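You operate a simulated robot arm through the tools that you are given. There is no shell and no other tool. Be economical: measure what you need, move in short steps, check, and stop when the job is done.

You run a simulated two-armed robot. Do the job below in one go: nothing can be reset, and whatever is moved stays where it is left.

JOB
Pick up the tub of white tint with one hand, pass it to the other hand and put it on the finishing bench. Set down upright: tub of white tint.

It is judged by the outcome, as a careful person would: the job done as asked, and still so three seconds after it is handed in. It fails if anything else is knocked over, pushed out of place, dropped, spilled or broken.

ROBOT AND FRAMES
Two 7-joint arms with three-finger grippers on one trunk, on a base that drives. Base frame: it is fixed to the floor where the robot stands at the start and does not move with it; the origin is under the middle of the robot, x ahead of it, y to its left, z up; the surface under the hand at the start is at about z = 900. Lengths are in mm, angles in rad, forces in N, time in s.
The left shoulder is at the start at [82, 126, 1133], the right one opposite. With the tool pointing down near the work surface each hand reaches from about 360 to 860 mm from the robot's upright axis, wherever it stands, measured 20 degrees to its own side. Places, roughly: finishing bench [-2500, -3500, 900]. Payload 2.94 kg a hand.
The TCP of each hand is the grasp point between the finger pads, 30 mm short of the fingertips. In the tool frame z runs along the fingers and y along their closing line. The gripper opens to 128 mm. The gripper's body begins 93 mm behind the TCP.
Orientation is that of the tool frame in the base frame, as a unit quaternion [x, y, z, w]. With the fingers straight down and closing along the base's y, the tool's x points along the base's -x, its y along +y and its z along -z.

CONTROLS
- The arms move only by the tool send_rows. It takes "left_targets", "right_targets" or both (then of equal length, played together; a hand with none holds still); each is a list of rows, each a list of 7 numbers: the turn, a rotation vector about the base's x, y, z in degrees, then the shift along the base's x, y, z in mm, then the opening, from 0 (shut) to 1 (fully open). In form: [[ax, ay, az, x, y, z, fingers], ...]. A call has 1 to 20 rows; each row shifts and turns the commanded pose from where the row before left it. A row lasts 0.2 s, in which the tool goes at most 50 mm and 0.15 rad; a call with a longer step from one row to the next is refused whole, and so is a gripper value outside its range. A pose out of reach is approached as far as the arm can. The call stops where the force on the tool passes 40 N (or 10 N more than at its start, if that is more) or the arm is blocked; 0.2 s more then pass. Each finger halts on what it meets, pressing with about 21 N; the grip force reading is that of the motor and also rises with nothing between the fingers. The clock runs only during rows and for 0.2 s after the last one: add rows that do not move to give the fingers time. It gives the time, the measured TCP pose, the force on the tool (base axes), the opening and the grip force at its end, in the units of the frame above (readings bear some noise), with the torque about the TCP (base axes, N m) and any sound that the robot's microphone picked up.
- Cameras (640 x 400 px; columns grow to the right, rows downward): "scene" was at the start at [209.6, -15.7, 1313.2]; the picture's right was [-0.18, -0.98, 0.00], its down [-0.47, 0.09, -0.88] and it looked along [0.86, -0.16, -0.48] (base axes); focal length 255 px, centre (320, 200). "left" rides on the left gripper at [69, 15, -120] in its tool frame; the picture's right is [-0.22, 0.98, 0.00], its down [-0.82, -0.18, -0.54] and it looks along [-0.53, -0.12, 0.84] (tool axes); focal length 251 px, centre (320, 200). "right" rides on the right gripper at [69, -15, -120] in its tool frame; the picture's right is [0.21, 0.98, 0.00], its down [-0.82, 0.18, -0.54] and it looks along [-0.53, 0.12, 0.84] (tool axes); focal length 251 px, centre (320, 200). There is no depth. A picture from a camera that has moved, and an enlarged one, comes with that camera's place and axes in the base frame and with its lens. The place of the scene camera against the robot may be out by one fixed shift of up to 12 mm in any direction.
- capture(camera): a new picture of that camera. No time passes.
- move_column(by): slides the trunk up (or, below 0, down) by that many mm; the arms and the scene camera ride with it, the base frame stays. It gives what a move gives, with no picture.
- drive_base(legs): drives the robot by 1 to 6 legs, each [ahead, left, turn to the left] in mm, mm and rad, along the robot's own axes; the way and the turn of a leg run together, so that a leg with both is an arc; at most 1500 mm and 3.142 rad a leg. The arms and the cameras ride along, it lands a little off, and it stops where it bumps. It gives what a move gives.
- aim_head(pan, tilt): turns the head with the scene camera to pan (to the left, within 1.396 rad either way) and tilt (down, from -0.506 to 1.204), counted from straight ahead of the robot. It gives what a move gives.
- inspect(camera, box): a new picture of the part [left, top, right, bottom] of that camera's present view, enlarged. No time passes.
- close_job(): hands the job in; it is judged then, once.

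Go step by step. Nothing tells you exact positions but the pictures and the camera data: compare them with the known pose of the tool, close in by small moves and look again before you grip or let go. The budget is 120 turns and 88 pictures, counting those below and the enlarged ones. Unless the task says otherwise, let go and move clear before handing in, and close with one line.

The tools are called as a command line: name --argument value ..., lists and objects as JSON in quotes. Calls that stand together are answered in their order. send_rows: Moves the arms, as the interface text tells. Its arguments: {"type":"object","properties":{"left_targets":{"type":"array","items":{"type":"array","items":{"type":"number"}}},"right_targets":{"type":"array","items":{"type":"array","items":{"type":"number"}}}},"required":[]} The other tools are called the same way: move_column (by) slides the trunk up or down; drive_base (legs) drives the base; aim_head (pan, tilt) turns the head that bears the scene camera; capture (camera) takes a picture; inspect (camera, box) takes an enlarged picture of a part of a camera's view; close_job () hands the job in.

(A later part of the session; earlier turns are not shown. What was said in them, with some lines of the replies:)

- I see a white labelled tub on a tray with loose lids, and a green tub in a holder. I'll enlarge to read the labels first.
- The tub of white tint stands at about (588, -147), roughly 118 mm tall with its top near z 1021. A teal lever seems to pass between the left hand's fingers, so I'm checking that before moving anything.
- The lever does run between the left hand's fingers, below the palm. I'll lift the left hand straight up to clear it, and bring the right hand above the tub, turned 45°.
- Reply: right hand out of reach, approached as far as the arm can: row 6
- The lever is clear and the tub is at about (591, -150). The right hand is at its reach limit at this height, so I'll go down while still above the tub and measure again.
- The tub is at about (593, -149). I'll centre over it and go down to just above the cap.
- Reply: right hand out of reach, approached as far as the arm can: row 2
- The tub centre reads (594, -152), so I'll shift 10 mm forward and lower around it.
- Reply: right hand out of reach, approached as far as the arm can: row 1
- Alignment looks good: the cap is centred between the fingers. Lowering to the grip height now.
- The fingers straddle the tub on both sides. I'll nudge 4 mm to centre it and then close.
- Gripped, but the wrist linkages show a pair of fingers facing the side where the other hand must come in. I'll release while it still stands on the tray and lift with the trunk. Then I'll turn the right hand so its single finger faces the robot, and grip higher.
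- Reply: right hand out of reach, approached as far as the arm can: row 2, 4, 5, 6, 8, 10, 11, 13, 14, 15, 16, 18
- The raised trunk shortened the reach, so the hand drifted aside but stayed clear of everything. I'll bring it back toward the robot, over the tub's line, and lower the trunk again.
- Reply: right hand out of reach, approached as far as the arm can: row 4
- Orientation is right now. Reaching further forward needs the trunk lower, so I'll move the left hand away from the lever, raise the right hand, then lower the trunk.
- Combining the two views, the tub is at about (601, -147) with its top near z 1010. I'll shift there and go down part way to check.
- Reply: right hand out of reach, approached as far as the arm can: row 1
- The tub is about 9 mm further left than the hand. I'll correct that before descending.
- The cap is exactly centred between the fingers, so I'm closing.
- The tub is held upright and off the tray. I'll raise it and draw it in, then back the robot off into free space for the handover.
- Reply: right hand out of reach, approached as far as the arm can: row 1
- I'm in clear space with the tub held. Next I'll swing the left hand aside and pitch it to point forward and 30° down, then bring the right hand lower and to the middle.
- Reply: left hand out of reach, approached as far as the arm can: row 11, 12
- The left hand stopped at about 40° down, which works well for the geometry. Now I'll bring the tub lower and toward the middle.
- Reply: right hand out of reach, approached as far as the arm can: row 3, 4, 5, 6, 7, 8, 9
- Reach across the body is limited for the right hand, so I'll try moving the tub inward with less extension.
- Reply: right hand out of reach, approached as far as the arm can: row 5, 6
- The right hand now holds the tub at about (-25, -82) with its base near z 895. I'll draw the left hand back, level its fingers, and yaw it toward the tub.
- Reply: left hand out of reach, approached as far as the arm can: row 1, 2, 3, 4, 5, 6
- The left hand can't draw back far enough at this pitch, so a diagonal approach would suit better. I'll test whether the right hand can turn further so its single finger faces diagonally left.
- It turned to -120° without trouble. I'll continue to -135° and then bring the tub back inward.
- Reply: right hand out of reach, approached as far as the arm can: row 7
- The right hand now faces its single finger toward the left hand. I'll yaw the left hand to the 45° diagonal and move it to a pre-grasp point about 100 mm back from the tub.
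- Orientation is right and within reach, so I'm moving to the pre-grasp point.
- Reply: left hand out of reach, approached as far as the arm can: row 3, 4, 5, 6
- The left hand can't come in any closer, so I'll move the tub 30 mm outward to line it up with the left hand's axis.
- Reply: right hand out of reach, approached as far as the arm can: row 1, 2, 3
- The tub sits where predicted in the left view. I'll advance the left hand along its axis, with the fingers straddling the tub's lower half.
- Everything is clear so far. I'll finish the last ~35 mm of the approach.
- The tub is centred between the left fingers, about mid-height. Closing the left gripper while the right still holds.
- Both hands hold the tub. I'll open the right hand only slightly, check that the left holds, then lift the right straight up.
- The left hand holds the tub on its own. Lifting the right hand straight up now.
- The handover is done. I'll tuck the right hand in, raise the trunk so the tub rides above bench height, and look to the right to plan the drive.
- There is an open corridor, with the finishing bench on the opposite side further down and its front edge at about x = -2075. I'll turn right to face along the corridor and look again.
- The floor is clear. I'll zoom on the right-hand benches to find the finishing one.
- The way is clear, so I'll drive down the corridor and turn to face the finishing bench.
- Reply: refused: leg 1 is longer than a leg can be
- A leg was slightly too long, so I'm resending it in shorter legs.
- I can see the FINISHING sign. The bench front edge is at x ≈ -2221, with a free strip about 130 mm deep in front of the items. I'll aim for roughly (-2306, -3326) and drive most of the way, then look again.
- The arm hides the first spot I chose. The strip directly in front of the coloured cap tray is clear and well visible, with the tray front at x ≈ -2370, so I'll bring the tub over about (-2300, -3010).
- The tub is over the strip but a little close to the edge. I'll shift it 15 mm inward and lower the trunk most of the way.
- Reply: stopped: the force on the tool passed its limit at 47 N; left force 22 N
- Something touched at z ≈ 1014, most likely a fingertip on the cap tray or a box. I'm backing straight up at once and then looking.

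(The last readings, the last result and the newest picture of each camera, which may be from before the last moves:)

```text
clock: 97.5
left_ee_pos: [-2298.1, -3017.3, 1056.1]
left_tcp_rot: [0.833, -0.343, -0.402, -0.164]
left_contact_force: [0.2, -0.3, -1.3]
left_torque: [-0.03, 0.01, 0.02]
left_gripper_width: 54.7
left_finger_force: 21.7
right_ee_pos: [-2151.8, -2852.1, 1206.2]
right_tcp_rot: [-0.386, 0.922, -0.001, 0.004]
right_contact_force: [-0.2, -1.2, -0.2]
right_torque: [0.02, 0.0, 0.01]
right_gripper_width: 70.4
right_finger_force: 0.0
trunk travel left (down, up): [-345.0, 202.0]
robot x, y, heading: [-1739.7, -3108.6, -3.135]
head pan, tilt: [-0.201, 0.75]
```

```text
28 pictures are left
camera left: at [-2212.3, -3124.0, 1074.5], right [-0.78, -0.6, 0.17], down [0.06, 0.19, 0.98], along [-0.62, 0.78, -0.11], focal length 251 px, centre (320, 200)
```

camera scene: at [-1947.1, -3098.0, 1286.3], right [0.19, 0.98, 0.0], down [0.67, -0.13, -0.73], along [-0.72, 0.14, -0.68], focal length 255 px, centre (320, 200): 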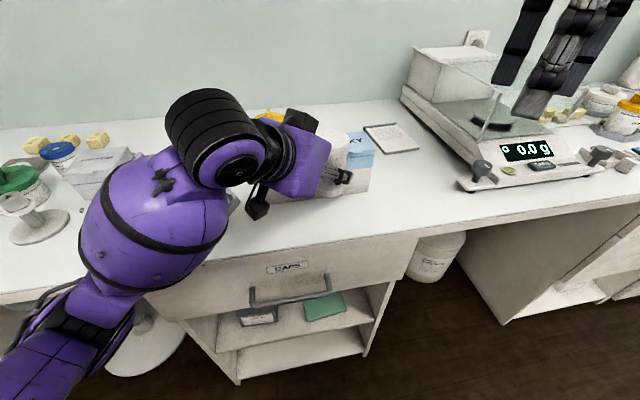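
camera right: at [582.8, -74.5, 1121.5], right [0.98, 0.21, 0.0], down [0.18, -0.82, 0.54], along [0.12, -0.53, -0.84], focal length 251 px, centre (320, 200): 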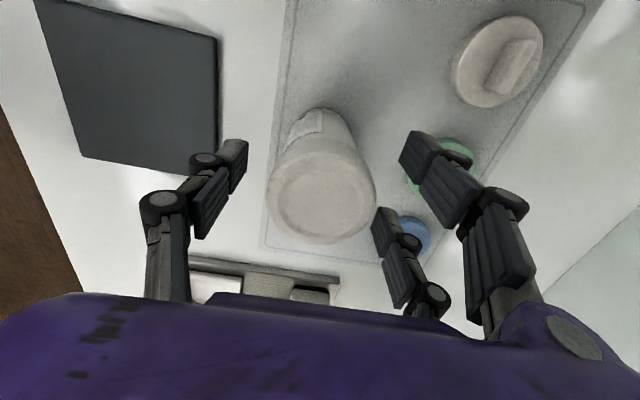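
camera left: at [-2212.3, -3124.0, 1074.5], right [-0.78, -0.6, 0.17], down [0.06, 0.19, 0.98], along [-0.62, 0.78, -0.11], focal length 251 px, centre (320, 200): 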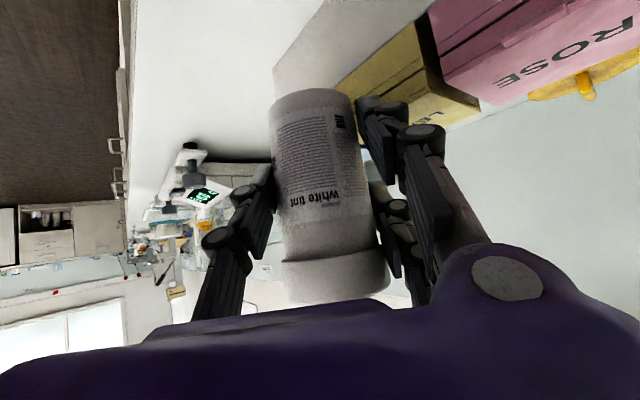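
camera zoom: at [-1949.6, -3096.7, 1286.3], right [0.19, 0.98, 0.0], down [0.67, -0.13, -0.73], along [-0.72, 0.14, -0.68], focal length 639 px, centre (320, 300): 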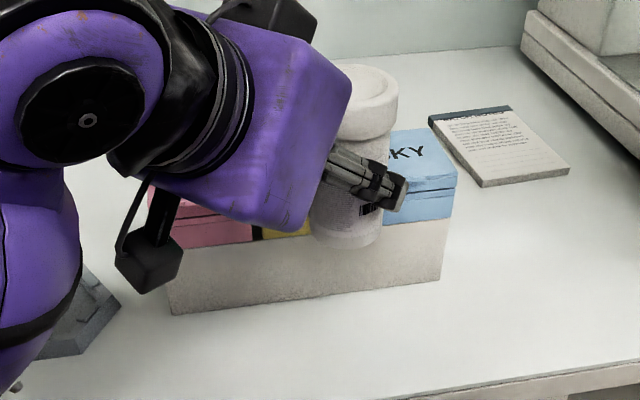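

The upper finger most likely came down on a box lid. The tray has not moved, and the tub hasn't slipped in the grip. I'll raise up, undo the small tilt, and go left of the tray, where only a low ring lies behind.

send_rows --left_targets '[[-1, -1, 0, 0, 0, 15, 0], [0, 0, 0, 0, 0, 20, 0], [0, 0, 0, 0, 0, 20, 0], [0, 0, 0, 0, 0, 0, 0]]'

drive_base --legs '[[0, 190, 0]]'

aim_head --pan 0.0 --tilt 0.9

capture --camera "scene"

capture --camera "left"

```text
clock: 98.5
left_ee_pos: [-2300.2, -3017.5, 1110.0]
left_tcp_rot: [0.838, -0.345, -0.392, -0.161]
left_contact_force: [0.5, 0.3, -2.0]
left_torque: [0.01, -0.02, -0.04]
left_gripper_width: 54.6
left_finger_force: 21.2
right_ee_pos: [-2151.1, -2852.9, 1207.3]
right_tcp_rot: [-0.386, 0.922, 0.0, 0.003]
right_contact_force: [0.2, 0.0, 0.5]
right_torque: [0.01, 0.01, 0.01]
right_gripper_width: 70.6
right_finger_force: 0.1
trunk travel left (down, up): [-345.0, 202.0]
robot x, y, heading: [-1740.9, -3111.1, -3.135]
head pan, tilt: [-0.201, 0.75]
```

```text
clock: 100.9
left_ee_pos: [-2298.1, -3211.6, 1110.1]
left_tcp_rot: [0.838, -0.345, -0.391, -0.16]
left_contact_force: [0.0, -0.2, -1.5]
left_torque: [0.03, 0.02, 0.01]
left_gripper_width: 54.8
left_finger_force: 21.3
right_ee_pos: [-2149.9, -3045.2, 1206.9]
right_tcp_rot: [-0.387, 0.922, -0.001, 0.003]
right_contact_force: [0.5, 1.2, -0.6]
right_torque: [0.0, 0.0, -0.02]
right_gripper_width: 70.4
right_finger_force: 0.0
trunk travel left (down, up): [-345.0, 202.0]
robot x, y, heading: [-1736.5, -3308.1, -3.129]
head pan, tilt: [-0.201, 0.75]
```

```text
clock: 101.6
left_ee_pos: [-2298.1, -3211.0, 1110.7]
left_tcp_rot: [0.838, -0.344, -0.391, -0.16]
left_contact_force: [-0.1, 0.0, -1.4]
left_torque: [-0.04, 0.01, 0.02]
left_gripper_width: 54.5
left_finger_force: 21.0
right_ee_pos: [-2150.7, -3046.5, 1207.1]
right_tcp_rot: [-0.387, 0.922, -0.001, 0.002]
right_contact_force: [0.4, -0.4, 0.2]
right_torque: [0.0, 0.04, 0.01]
right_gripper_width: 70.4
right_finger_force: 0.1
trunk travel left (down, up): [-345.0, 202.0]
robot x, y, heading: [-1736.0, -3304.6, -3.133]
head pan, tilt: [0.0, 0.901]
```

```text
27 pictures are left
camera scene: at [-1941.8, -3306.3, 1274.4], right [-0.01, 1.0, 0.0], down [0.78, 0.01, -0.62], along [-0.62, -0.01, -0.78], focal length 255 px, centre (320, 200)
```

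scene: 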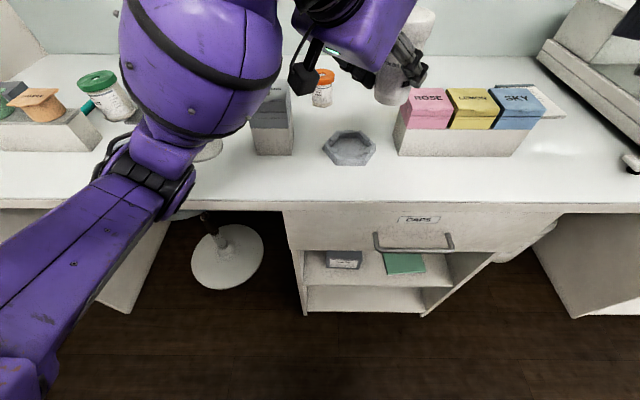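

```text
26 pictures are left
camera left: at [-2212.0, -3317.4, 1133.1], right [-0.78, -0.6, 0.17], down [0.05, 0.21, 0.98], along [-0.62, 0.77, -0.13], focal length 251 px, centre (320, 200)
```

left: 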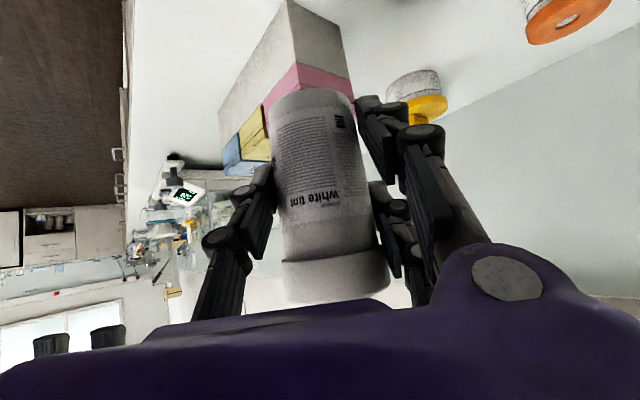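

The overhead view shows the gap well: hexagonal ring on the left (right edge y ≈ -3190), cap tray on the right (corner at about (-2366, -3140)), bench edge at x ≈ -2232. I'll shift the base so the tub goes over about (-2290, -3165).

drive_base --legs '[[-12, -40, 0]]'

move_column --by -90

capture --camera "scene"

capture --camera "left"

```text
clock: 102.6
left_ee_pos: [-2286.6, -3171.6, 1111.2]
left_tcp_rot: [0.838, -0.345, -0.391, -0.161]
left_contact_force: [-0.2, -0.1, -1.7]
left_torque: [-0.03, 0.0, -0.02]
left_gripper_width: 54.7
left_finger_force: 20.8
right_ee_pos: [-2139.3, -3006.3, 1206.8]
right_tcp_rot: [-0.386, 0.922, -0.001, 0.002]
right_contact_force: [1.0, 0.4, -1.0]
right_torque: [-0.03, -0.02, -0.02]
right_gripper_width: 70.7
right_finger_force: 0.1
trunk travel left (down, up): [-345.0, 202.0]
robot x, y, heading: [-1725.4, -3268.4, -3.129]
head pan, tilt: [0.0, 0.901]
```

```text
clock: 103.9
left_ee_pos: [-2280.4, -3169.3, 1023.6]
left_tcp_rot: [0.838, -0.346, -0.392, -0.158]
left_contact_force: [0.1, 0.3, -1.0]
left_torque: [-0.02, -0.02, -0.01]
left_gripper_width: 54.7
left_finger_force: 21.2
right_ee_pos: [-2132.5, -3003.0, 1118.8]
right_tcp_rot: [-0.387, 0.922, 0.0, 0.0]
right_contact_force: [-0.2, -0.2, 0.5]
right_torque: [0.02, -0.02, 0.0]
right_gripper_width: 70.4
right_finger_force: 0.1
trunk travel left (down, up): [-255.0, 292.0]
robot x, y, heading: [-1723.4, -3266.4, -3.135]
head pan, tilt: [0.0, 0.901]
```

```text
25 pictures are left
camera scene: at [-1945.6, -3265.0, 1186.6], right [-0.01, 1.0, 0.0], down [0.78, 0.01, -0.63], along [-0.63, -0.01, -0.78], focal length 255 px, centre (320, 200)
```

scene: 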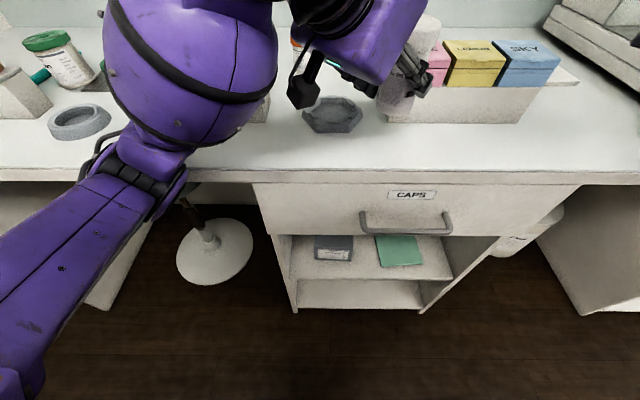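

```text
24 pictures are left
camera left: at [-2193.5, -3275.6, 1045.2], right [-0.78, -0.6, 0.17], down [0.05, 0.21, 0.98], along [-0.62, 0.77, -0.13], focal length 251 px, centre (320, 200)
```

left: 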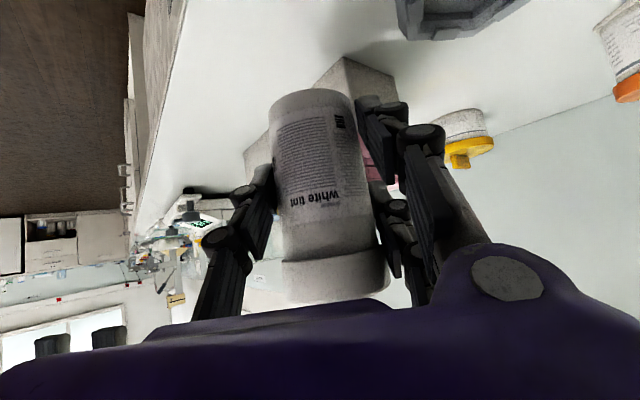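

The landing point falls between the tray corner, the ring and the bench edge. I'll lower 55 mm with a small shift away from the tray, then check.

send_rows --left_targets '[[0, 0, 0, 0, -3, -10, 0], [0, 0, 0, 0, -3, -15, 0], [0, 0, 0, 0, 0, -15, 0], [0, 0, 0, 0, 0, -15, 0], [0, 0, 0, 0, 0, 0, 0]]'

capture --camera "left"

inspect --camera "scene" --box '[260, 0, 500, 190]'

```text
clock: 105.1
left_ee_pos: [-2287.3, -3177.2, 964.1]
left_tcp_rot: [0.838, -0.345, -0.392, -0.16]
left_contact_force: [-0.6, 0.2, -1.6]
left_torque: [-0.03, -0.04, -0.02]
left_gripper_width: 54.7
left_finger_force: 20.9
right_ee_pos: [-2138.9, -3006.1, 1116.8]
right_tcp_rot: [-0.386, 0.922, 0.0, 0.002]
right_contact_force: [-0.9, -1.2, -0.5]
right_torque: [-0.01, -0.02, -0.01]
right_gripper_width: 70.3
right_finger_force: 0.1
trunk travel left (down, up): [-255.0, 292.0]
robot x, y, heading: [-1726.8, -3267.1, -3.128]
head pan, tilt: [0.0, 0.901]
```

```text
23 pictures are left
camera left: at [-2200.8, -3284.0, 987.7], right [-0.78, -0.6, 0.17], down [0.05, 0.21, 0.98], along [-0.62, 0.77, -0.14], focal length 251 px, centre (320, 200)
```

left: 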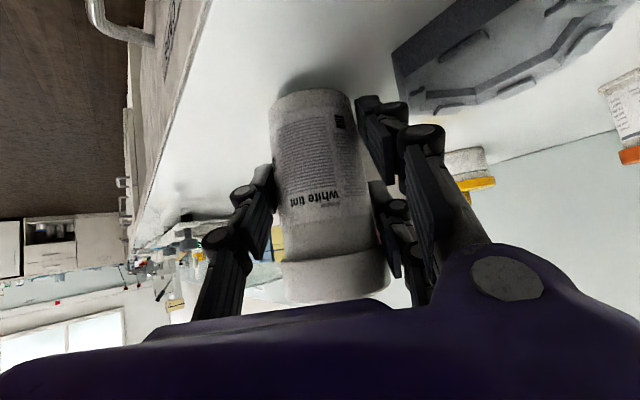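

```text
2.11 times, centred on (380, 95) of scene
camera zoom: at [-1953.3, -3267.5, 1185.3], right [-0.01, 1.0, 0.0], down [0.78, 0.01, -0.62], along [-0.62, -0.01, -0.78], focal length 538 px, centre (194, 421)
```

zoom: 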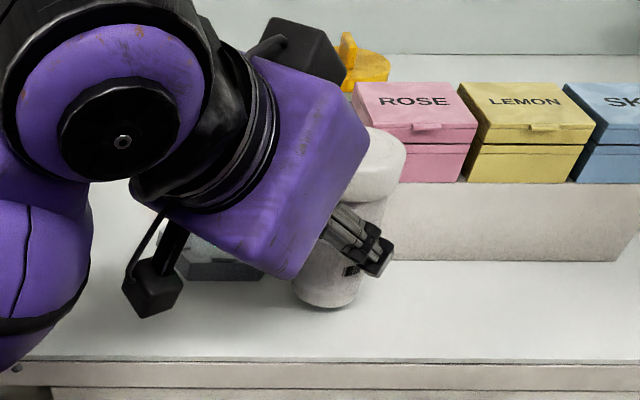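

There's good clearance on all sides and the tub is about 15 mm above the bench. Lowering gently now.

send_rows --left_targets '[[0, 0, 0, 0, 0, -4, 0], [0, 0, 0, 0, 0, -4, 0], [0, 0, 0, 0, 0, -3, 0], [0, 0, 0, 0, 0, 0, 0]]'

capture --camera "left"

```text
clock: 106.1
left_ee_pos: [-2288.8, -3178.8, 954.4]
left_tcp_rot: [0.838, -0.344, -0.392, -0.16]
left_contact_force: [-1.0, -0.4, -1.2]
left_torque: [-0.02, 0.0, 0.0]
left_gripper_width: 54.6
left_finger_force: 20.8
right_ee_pos: [-2139.0, -3007.0, 1116.4]
right_tcp_rot: [-0.387, 0.922, 0.0, 0.002]
right_contact_force: [0.2, -0.6, -0.3]
right_torque: [0.0, 0.0, 0.0]
right_gripper_width: 70.5
right_finger_force: 0.1
trunk travel left (down, up): [-255.0, 292.0]
robot x, y, heading: [-1725.2, -3267.1, -3.129]
head pan, tilt: [0.0, 0.901]
```

```text
21 pictures are left
camera left: at [-2201.5, -3284.7, 977.7], right [-0.78, -0.6, 0.17], down [0.05, 0.21, 0.98], along [-0.62, 0.77, -0.13], focal length 251 px, centre (320, 200)
```

left: 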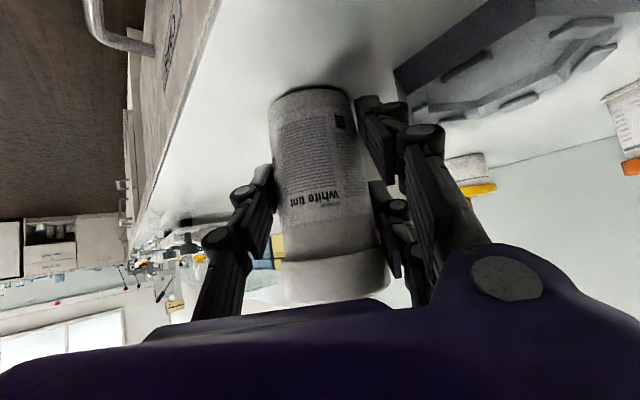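

Nearly down. I'll ease slightly away from the ring while continuing in 2 mm steps.

send_rows --left_targets '[[0, 0, 0, 2, 3, -2, 0], [0, 0, 0, 2, 3, -2, 0], [0, 0, 0, 0, 0, 0, 0]]'

inspect --camera "left" --box '[220, 40, 460, 200]'

```text
clock: 106.9
left_ee_pos: [-2284.5, -3172.1, 953.0]
left_tcp_rot: [0.837, -0.344, -0.394, -0.161]
left_contact_force: [-3.6, -3.4, 15.8]
left_torque: [0.25, 0.08, 0.09]
left_gripper_width: 55.0
left_finger_force: 21.2
right_ee_pos: [-2138.5, -3005.6, 1117.6]
right_tcp_rot: [-0.387, 0.922, 0.0, 0.003]
right_contact_force: [0.1, 1.2, 0.1]
right_torque: [0.02, 0.01, 0.01]
right_gripper_width: 70.2
right_finger_force: 0.1
trunk travel left (down, up): [-255.0, 292.0]
robot x, y, heading: [-1726.2, -3267.3, -3.135]
head pan, tilt: [0.0, 0.901]
```

```text
2.50 times, centred on (340, 120) of left
camera zoom: at [-2197.1, -3279.2, 974.4], right [-0.78, -0.6, 0.17], down [0.05, 0.21, 0.98], along [-0.62, 0.77, -0.13], focal length 629 px, centre (270, 400)
```

zoom: 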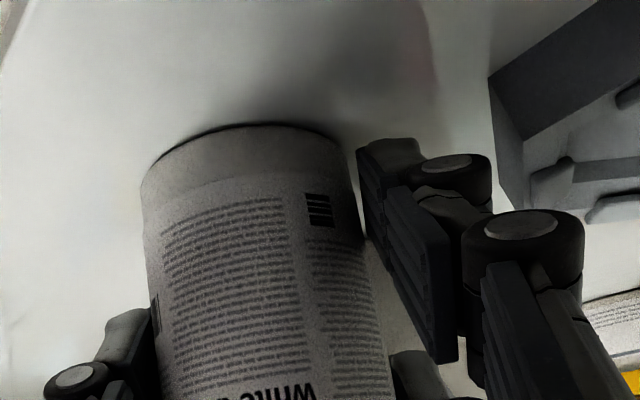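

The tub has contact with the bench (about 16 N). I'll relieve the pressure slightly and open the fingers a little.

send_rows --left_targets '[[0, 0, 0, 0, 0, 1.5, 0], [0, 0, 0, 0, 0, 0, 0], [0, 0, 0, 0, 0, 0, 0.44], [0, 0, 0, 0, 0, 0, 0.47], [0, 0, 0, 0, 0, 0, 0.5], [0, 0, 0, 0, 0, 0, 0.53], [0, 0, 0, 0, 0, 0, 0.53]]'

capture --camera "left"

inspect --camera "scene" --box '[260, 0, 500, 190]'

```text
clock: 108.5
left_ee_pos: [-2284.3, -3172.1, 952.6]
left_tcp_rot: [0.838, -0.344, -0.392, -0.16]
left_contact_force: [-1.5, 0.6, 0.0]
left_torque: [-0.01, 0.02, -0.02]
left_gripper_width: 67.9
left_finger_force: 0.1
right_ee_pos: [-2139.4, -3006.7, 1116.2]
right_tcp_rot: [-0.387, 0.922, -0.001, 0.003]
right_contact_force: [-0.5, -0.3, 0.0]
right_torque: [-0.01, -0.02, -0.01]
right_gripper_width: 70.4
right_finger_force: 0.1
trunk travel left (down, up): [-255.0, 292.0]
robot x, y, heading: [-1724.0, -3265.9, -3.134]
head pan, tilt: [0.0, 0.901]
```

```text
19 pictures are left
camera left: at [-2197.1, -3278.4, 974.9], right [-0.78, -0.6, 0.17], down [0.05, 0.21, 0.98], along [-0.62, 0.77, -0.13], focal length 251 px, centre (320, 200)
```

left: 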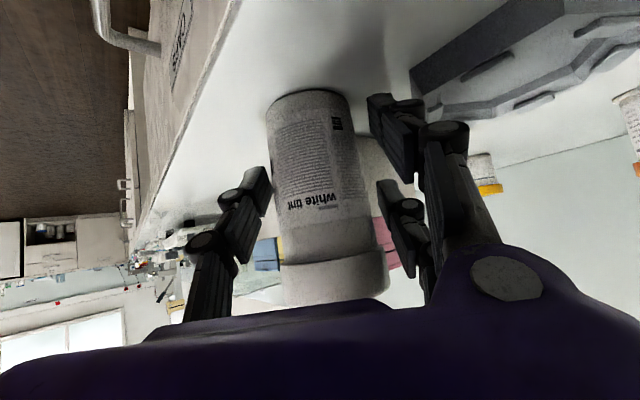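

```text
2.11 times, centred on (380, 95) of scene
camera zoom: at [-1953.3, -3267.6, 1185.3], right [-0.01, 1.0, 0.0], down [0.78, 0.01, -0.62], along [-0.62, -0.01, -0.78], focal length 538 px, centre (194, 421)
```

zoom: 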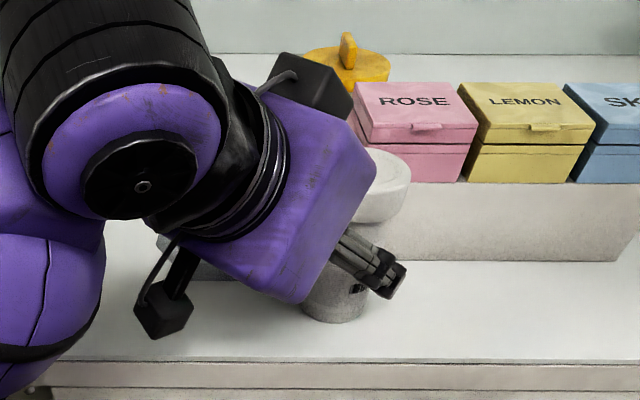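

The tub stands free on the bench with both fingers clear. I'll retreat back along the tool axis.

send_rows --left_targets '[[0, 0, 0, 4, -4, 4.8, 0.53], [0, 0, 0, 5.4, -5.4, 6.4, 0.53], [0, 0, 0, 5.4, -5.4, 6.4, 0.53], [0, 0, 0, 5.4, -5.4, 6.4, 0.53], [0, 0, 0, 5.4, -5.4, 6.4, 0.53], [0, 0, 0, 0, 0, 0, 0.53]]'

capture --camera "left"

```text
clock: 109.9
left_ee_pos: [-2258.7, -3197.9, 982.1]
left_tcp_rot: [0.838, -0.344, -0.392, -0.16]
left_contact_force: [-0.2, -0.3, 0.1]
left_torque: [0.01, 0.03, -0.02]
left_gripper_width: 68.0
left_finger_force: 0.0
right_ee_pos: [-2140.4, -3006.2, 1117.5]
right_tcp_rot: [-0.387, 0.922, -0.001, 0.003]
right_contact_force: [0.2, -0.1, 1.3]
right_torque: [-0.02, -0.03, 0.0]
right_gripper_width: 70.4
right_finger_force: 0.0
trunk travel left (down, up): [-255.0, 292.0]
robot x, y, heading: [-1724.7, -3266.4, -3.132]
head pan, tilt: [0.0, 0.901]
```

```text
17 pictures are left
camera left: at [-2171.2, -3304.7, 1005.0], right [-0.78, -0.6, 0.17], down [0.05, 0.21, 0.98], along [-0.62, 0.77, -0.13], focal length 251 px, centre (320, 200)
```

left: 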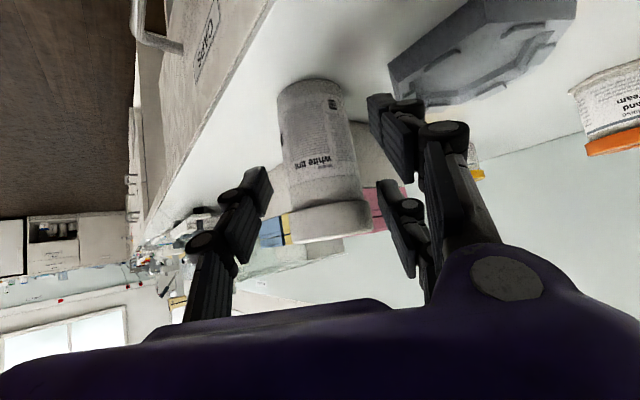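

Retreat is clean and the tub stayed put. Continuing back, then a slow diagonal drive away with the base.

send_rows --left_targets '[[0, 0, 0, 5.4, -5.4, 6.4, 0.53], [0, 0, 0, 5.4, -5.4, 6.4, 0.53], [0, 0, 0, 5.4, -5.4, 6.4, 0.53], [0, 0, 0, 0, 0, 0, 0.53]]'

drive_base --legs '[[-80, 60, 0], [-250, 0, 0]]'

aim_head --pan 0 --tilt 0.6

capture --camera "scene"

capture --camera "left"

```text
clock: 110.9
left_ee_pos: [-2242.7, -3214.8, 1001.7]
left_tcp_rot: [0.838, -0.345, -0.391, -0.161]
left_contact_force: [-0.4, -0.5, 0.6]
left_torque: [0.01, -0.01, -0.05]
left_gripper_width: 67.7
left_finger_force: 0.0
right_ee_pos: [-2138.7, -3006.0, 1117.4]
right_tcp_rot: [-0.386, 0.922, -0.001, 0.003]
right_contact_force: [0.5, -0.1, 0.8]
right_torque: [-0.01, 0.01, -0.01]
right_gripper_width: 70.5
right_finger_force: 0.0
trunk travel left (down, up): [-255.0, 292.0]
robot x, y, heading: [-1730.1, -3269.8, -3.128]
head pan, tilt: [0.0, 0.901]
```

```text
clock: 113.5
left_ee_pos: [-1912.5, -3271.1, 1001.9]
left_tcp_rot: [0.838, -0.344, -0.393, -0.159]
left_contact_force: [1.6, 0.4, 0.5]
left_torque: [-0.04, -0.01, 0.0]
left_gripper_width: 67.9
left_finger_force: 0.2
right_ee_pos: [-1808.4, -3063.4, 1117.1]
right_tcp_rot: [-0.387, 0.922, -0.001, 0.002]
right_contact_force: [-0.1, 0.2, 0.1]
right_torque: [-0.01, 0.02, 0.0]
right_gripper_width: 70.4
right_finger_force: 0.1
trunk travel left (down, up): [-255.0, 292.0]
robot x, y, heading: [-1395.7, -3328.8, -3.133]
head pan, tilt: [0.0, 0.901]
```

```text
clock: 114.3
left_ee_pos: [-1912.6, -3271.8, 1002.2]
left_tcp_rot: [0.838, -0.344, -0.392, -0.16]
left_contact_force: [1.0, -0.1, 0.1]
left_torque: [0.01, 0.02, -0.04]
left_gripper_width: 68.0
left_finger_force: 0.0
right_ee_pos: [-1810.5, -3063.1, 1116.8]
right_tcp_rot: [-0.386, 0.923, 0.0, 0.003]
right_contact_force: [-0.3, -0.4, 0.5]
right_torque: [0.0, 0.03, 0.02]
right_gripper_width: 70.3
right_finger_force: 0.1
trunk travel left (down, up): [-255.0, 292.0]
robot x, y, heading: [-1395.7, -3324.8, -3.127]
head pan, tilt: [0.0, 0.6]
```

```text
16 pictures are left
camera scene: at [-1636.8, -3325.0, 1210.0], right [-0.01, 1.0, 0.0], down [0.57, 0.01, -0.82], along [-0.82, -0.01, -0.57], focal length 255 px, centre (320, 200)
```

scene: 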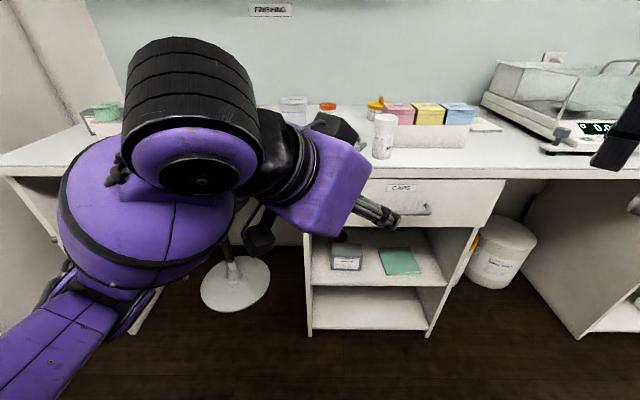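

```text
15 pictures are left
camera left: at [-1826.0, -3378.0, 1024.4], right [-0.78, -0.6, 0.17], down [0.05, 0.21, 0.98], along [-0.62, 0.77, -0.13], focal length 251 px, centre (320, 200)
```

left: 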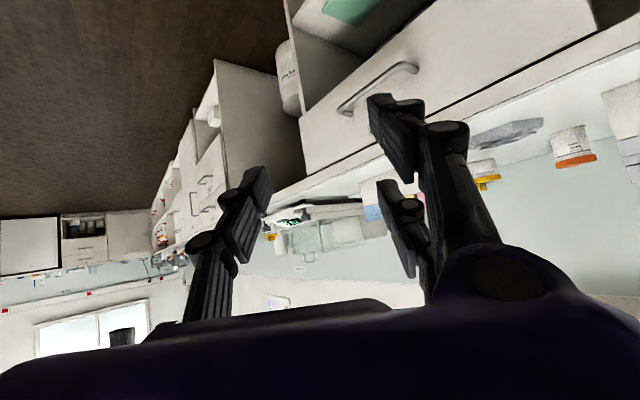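

inspect --camera "scene" --box '[270, 70, 510, 190]'

```text
2.67 times, centred on (390, 130) of scene
camera zoom: at [-1636.8, -3325.0, 1210.0], right [-0.01, 1.0, 0.0], down [0.57, 0.01, -0.82], along [-0.82, -0.01, -0.57], focal length 681 px, centre (133, 387)
```

zoom: 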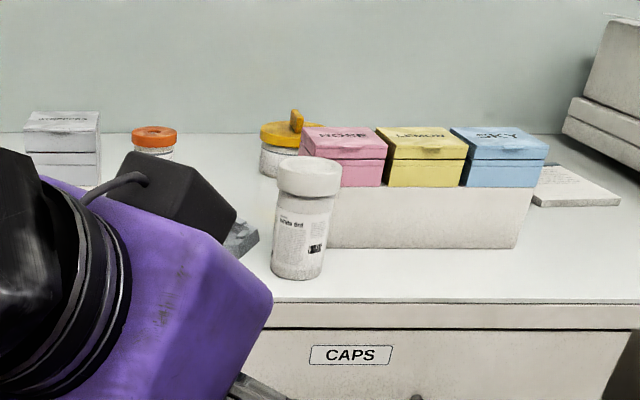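

The tub of white tint stands upright and free on the finishing bench, the things around it look undisturbed, and both hands are clear, so I'm handing in.

close_job

```text
The job is handed in.
```

The tub of white tint was picked up with the right hand, passed in the air to the left hand, and set down upright on the finishing bench, about 60 mm in from the front edge. On the way down the left hand pressed onto the tray of coloured cap boxes (47 N). I lifted off and moved over; the tray and boxes showed no visible change in the pictures.
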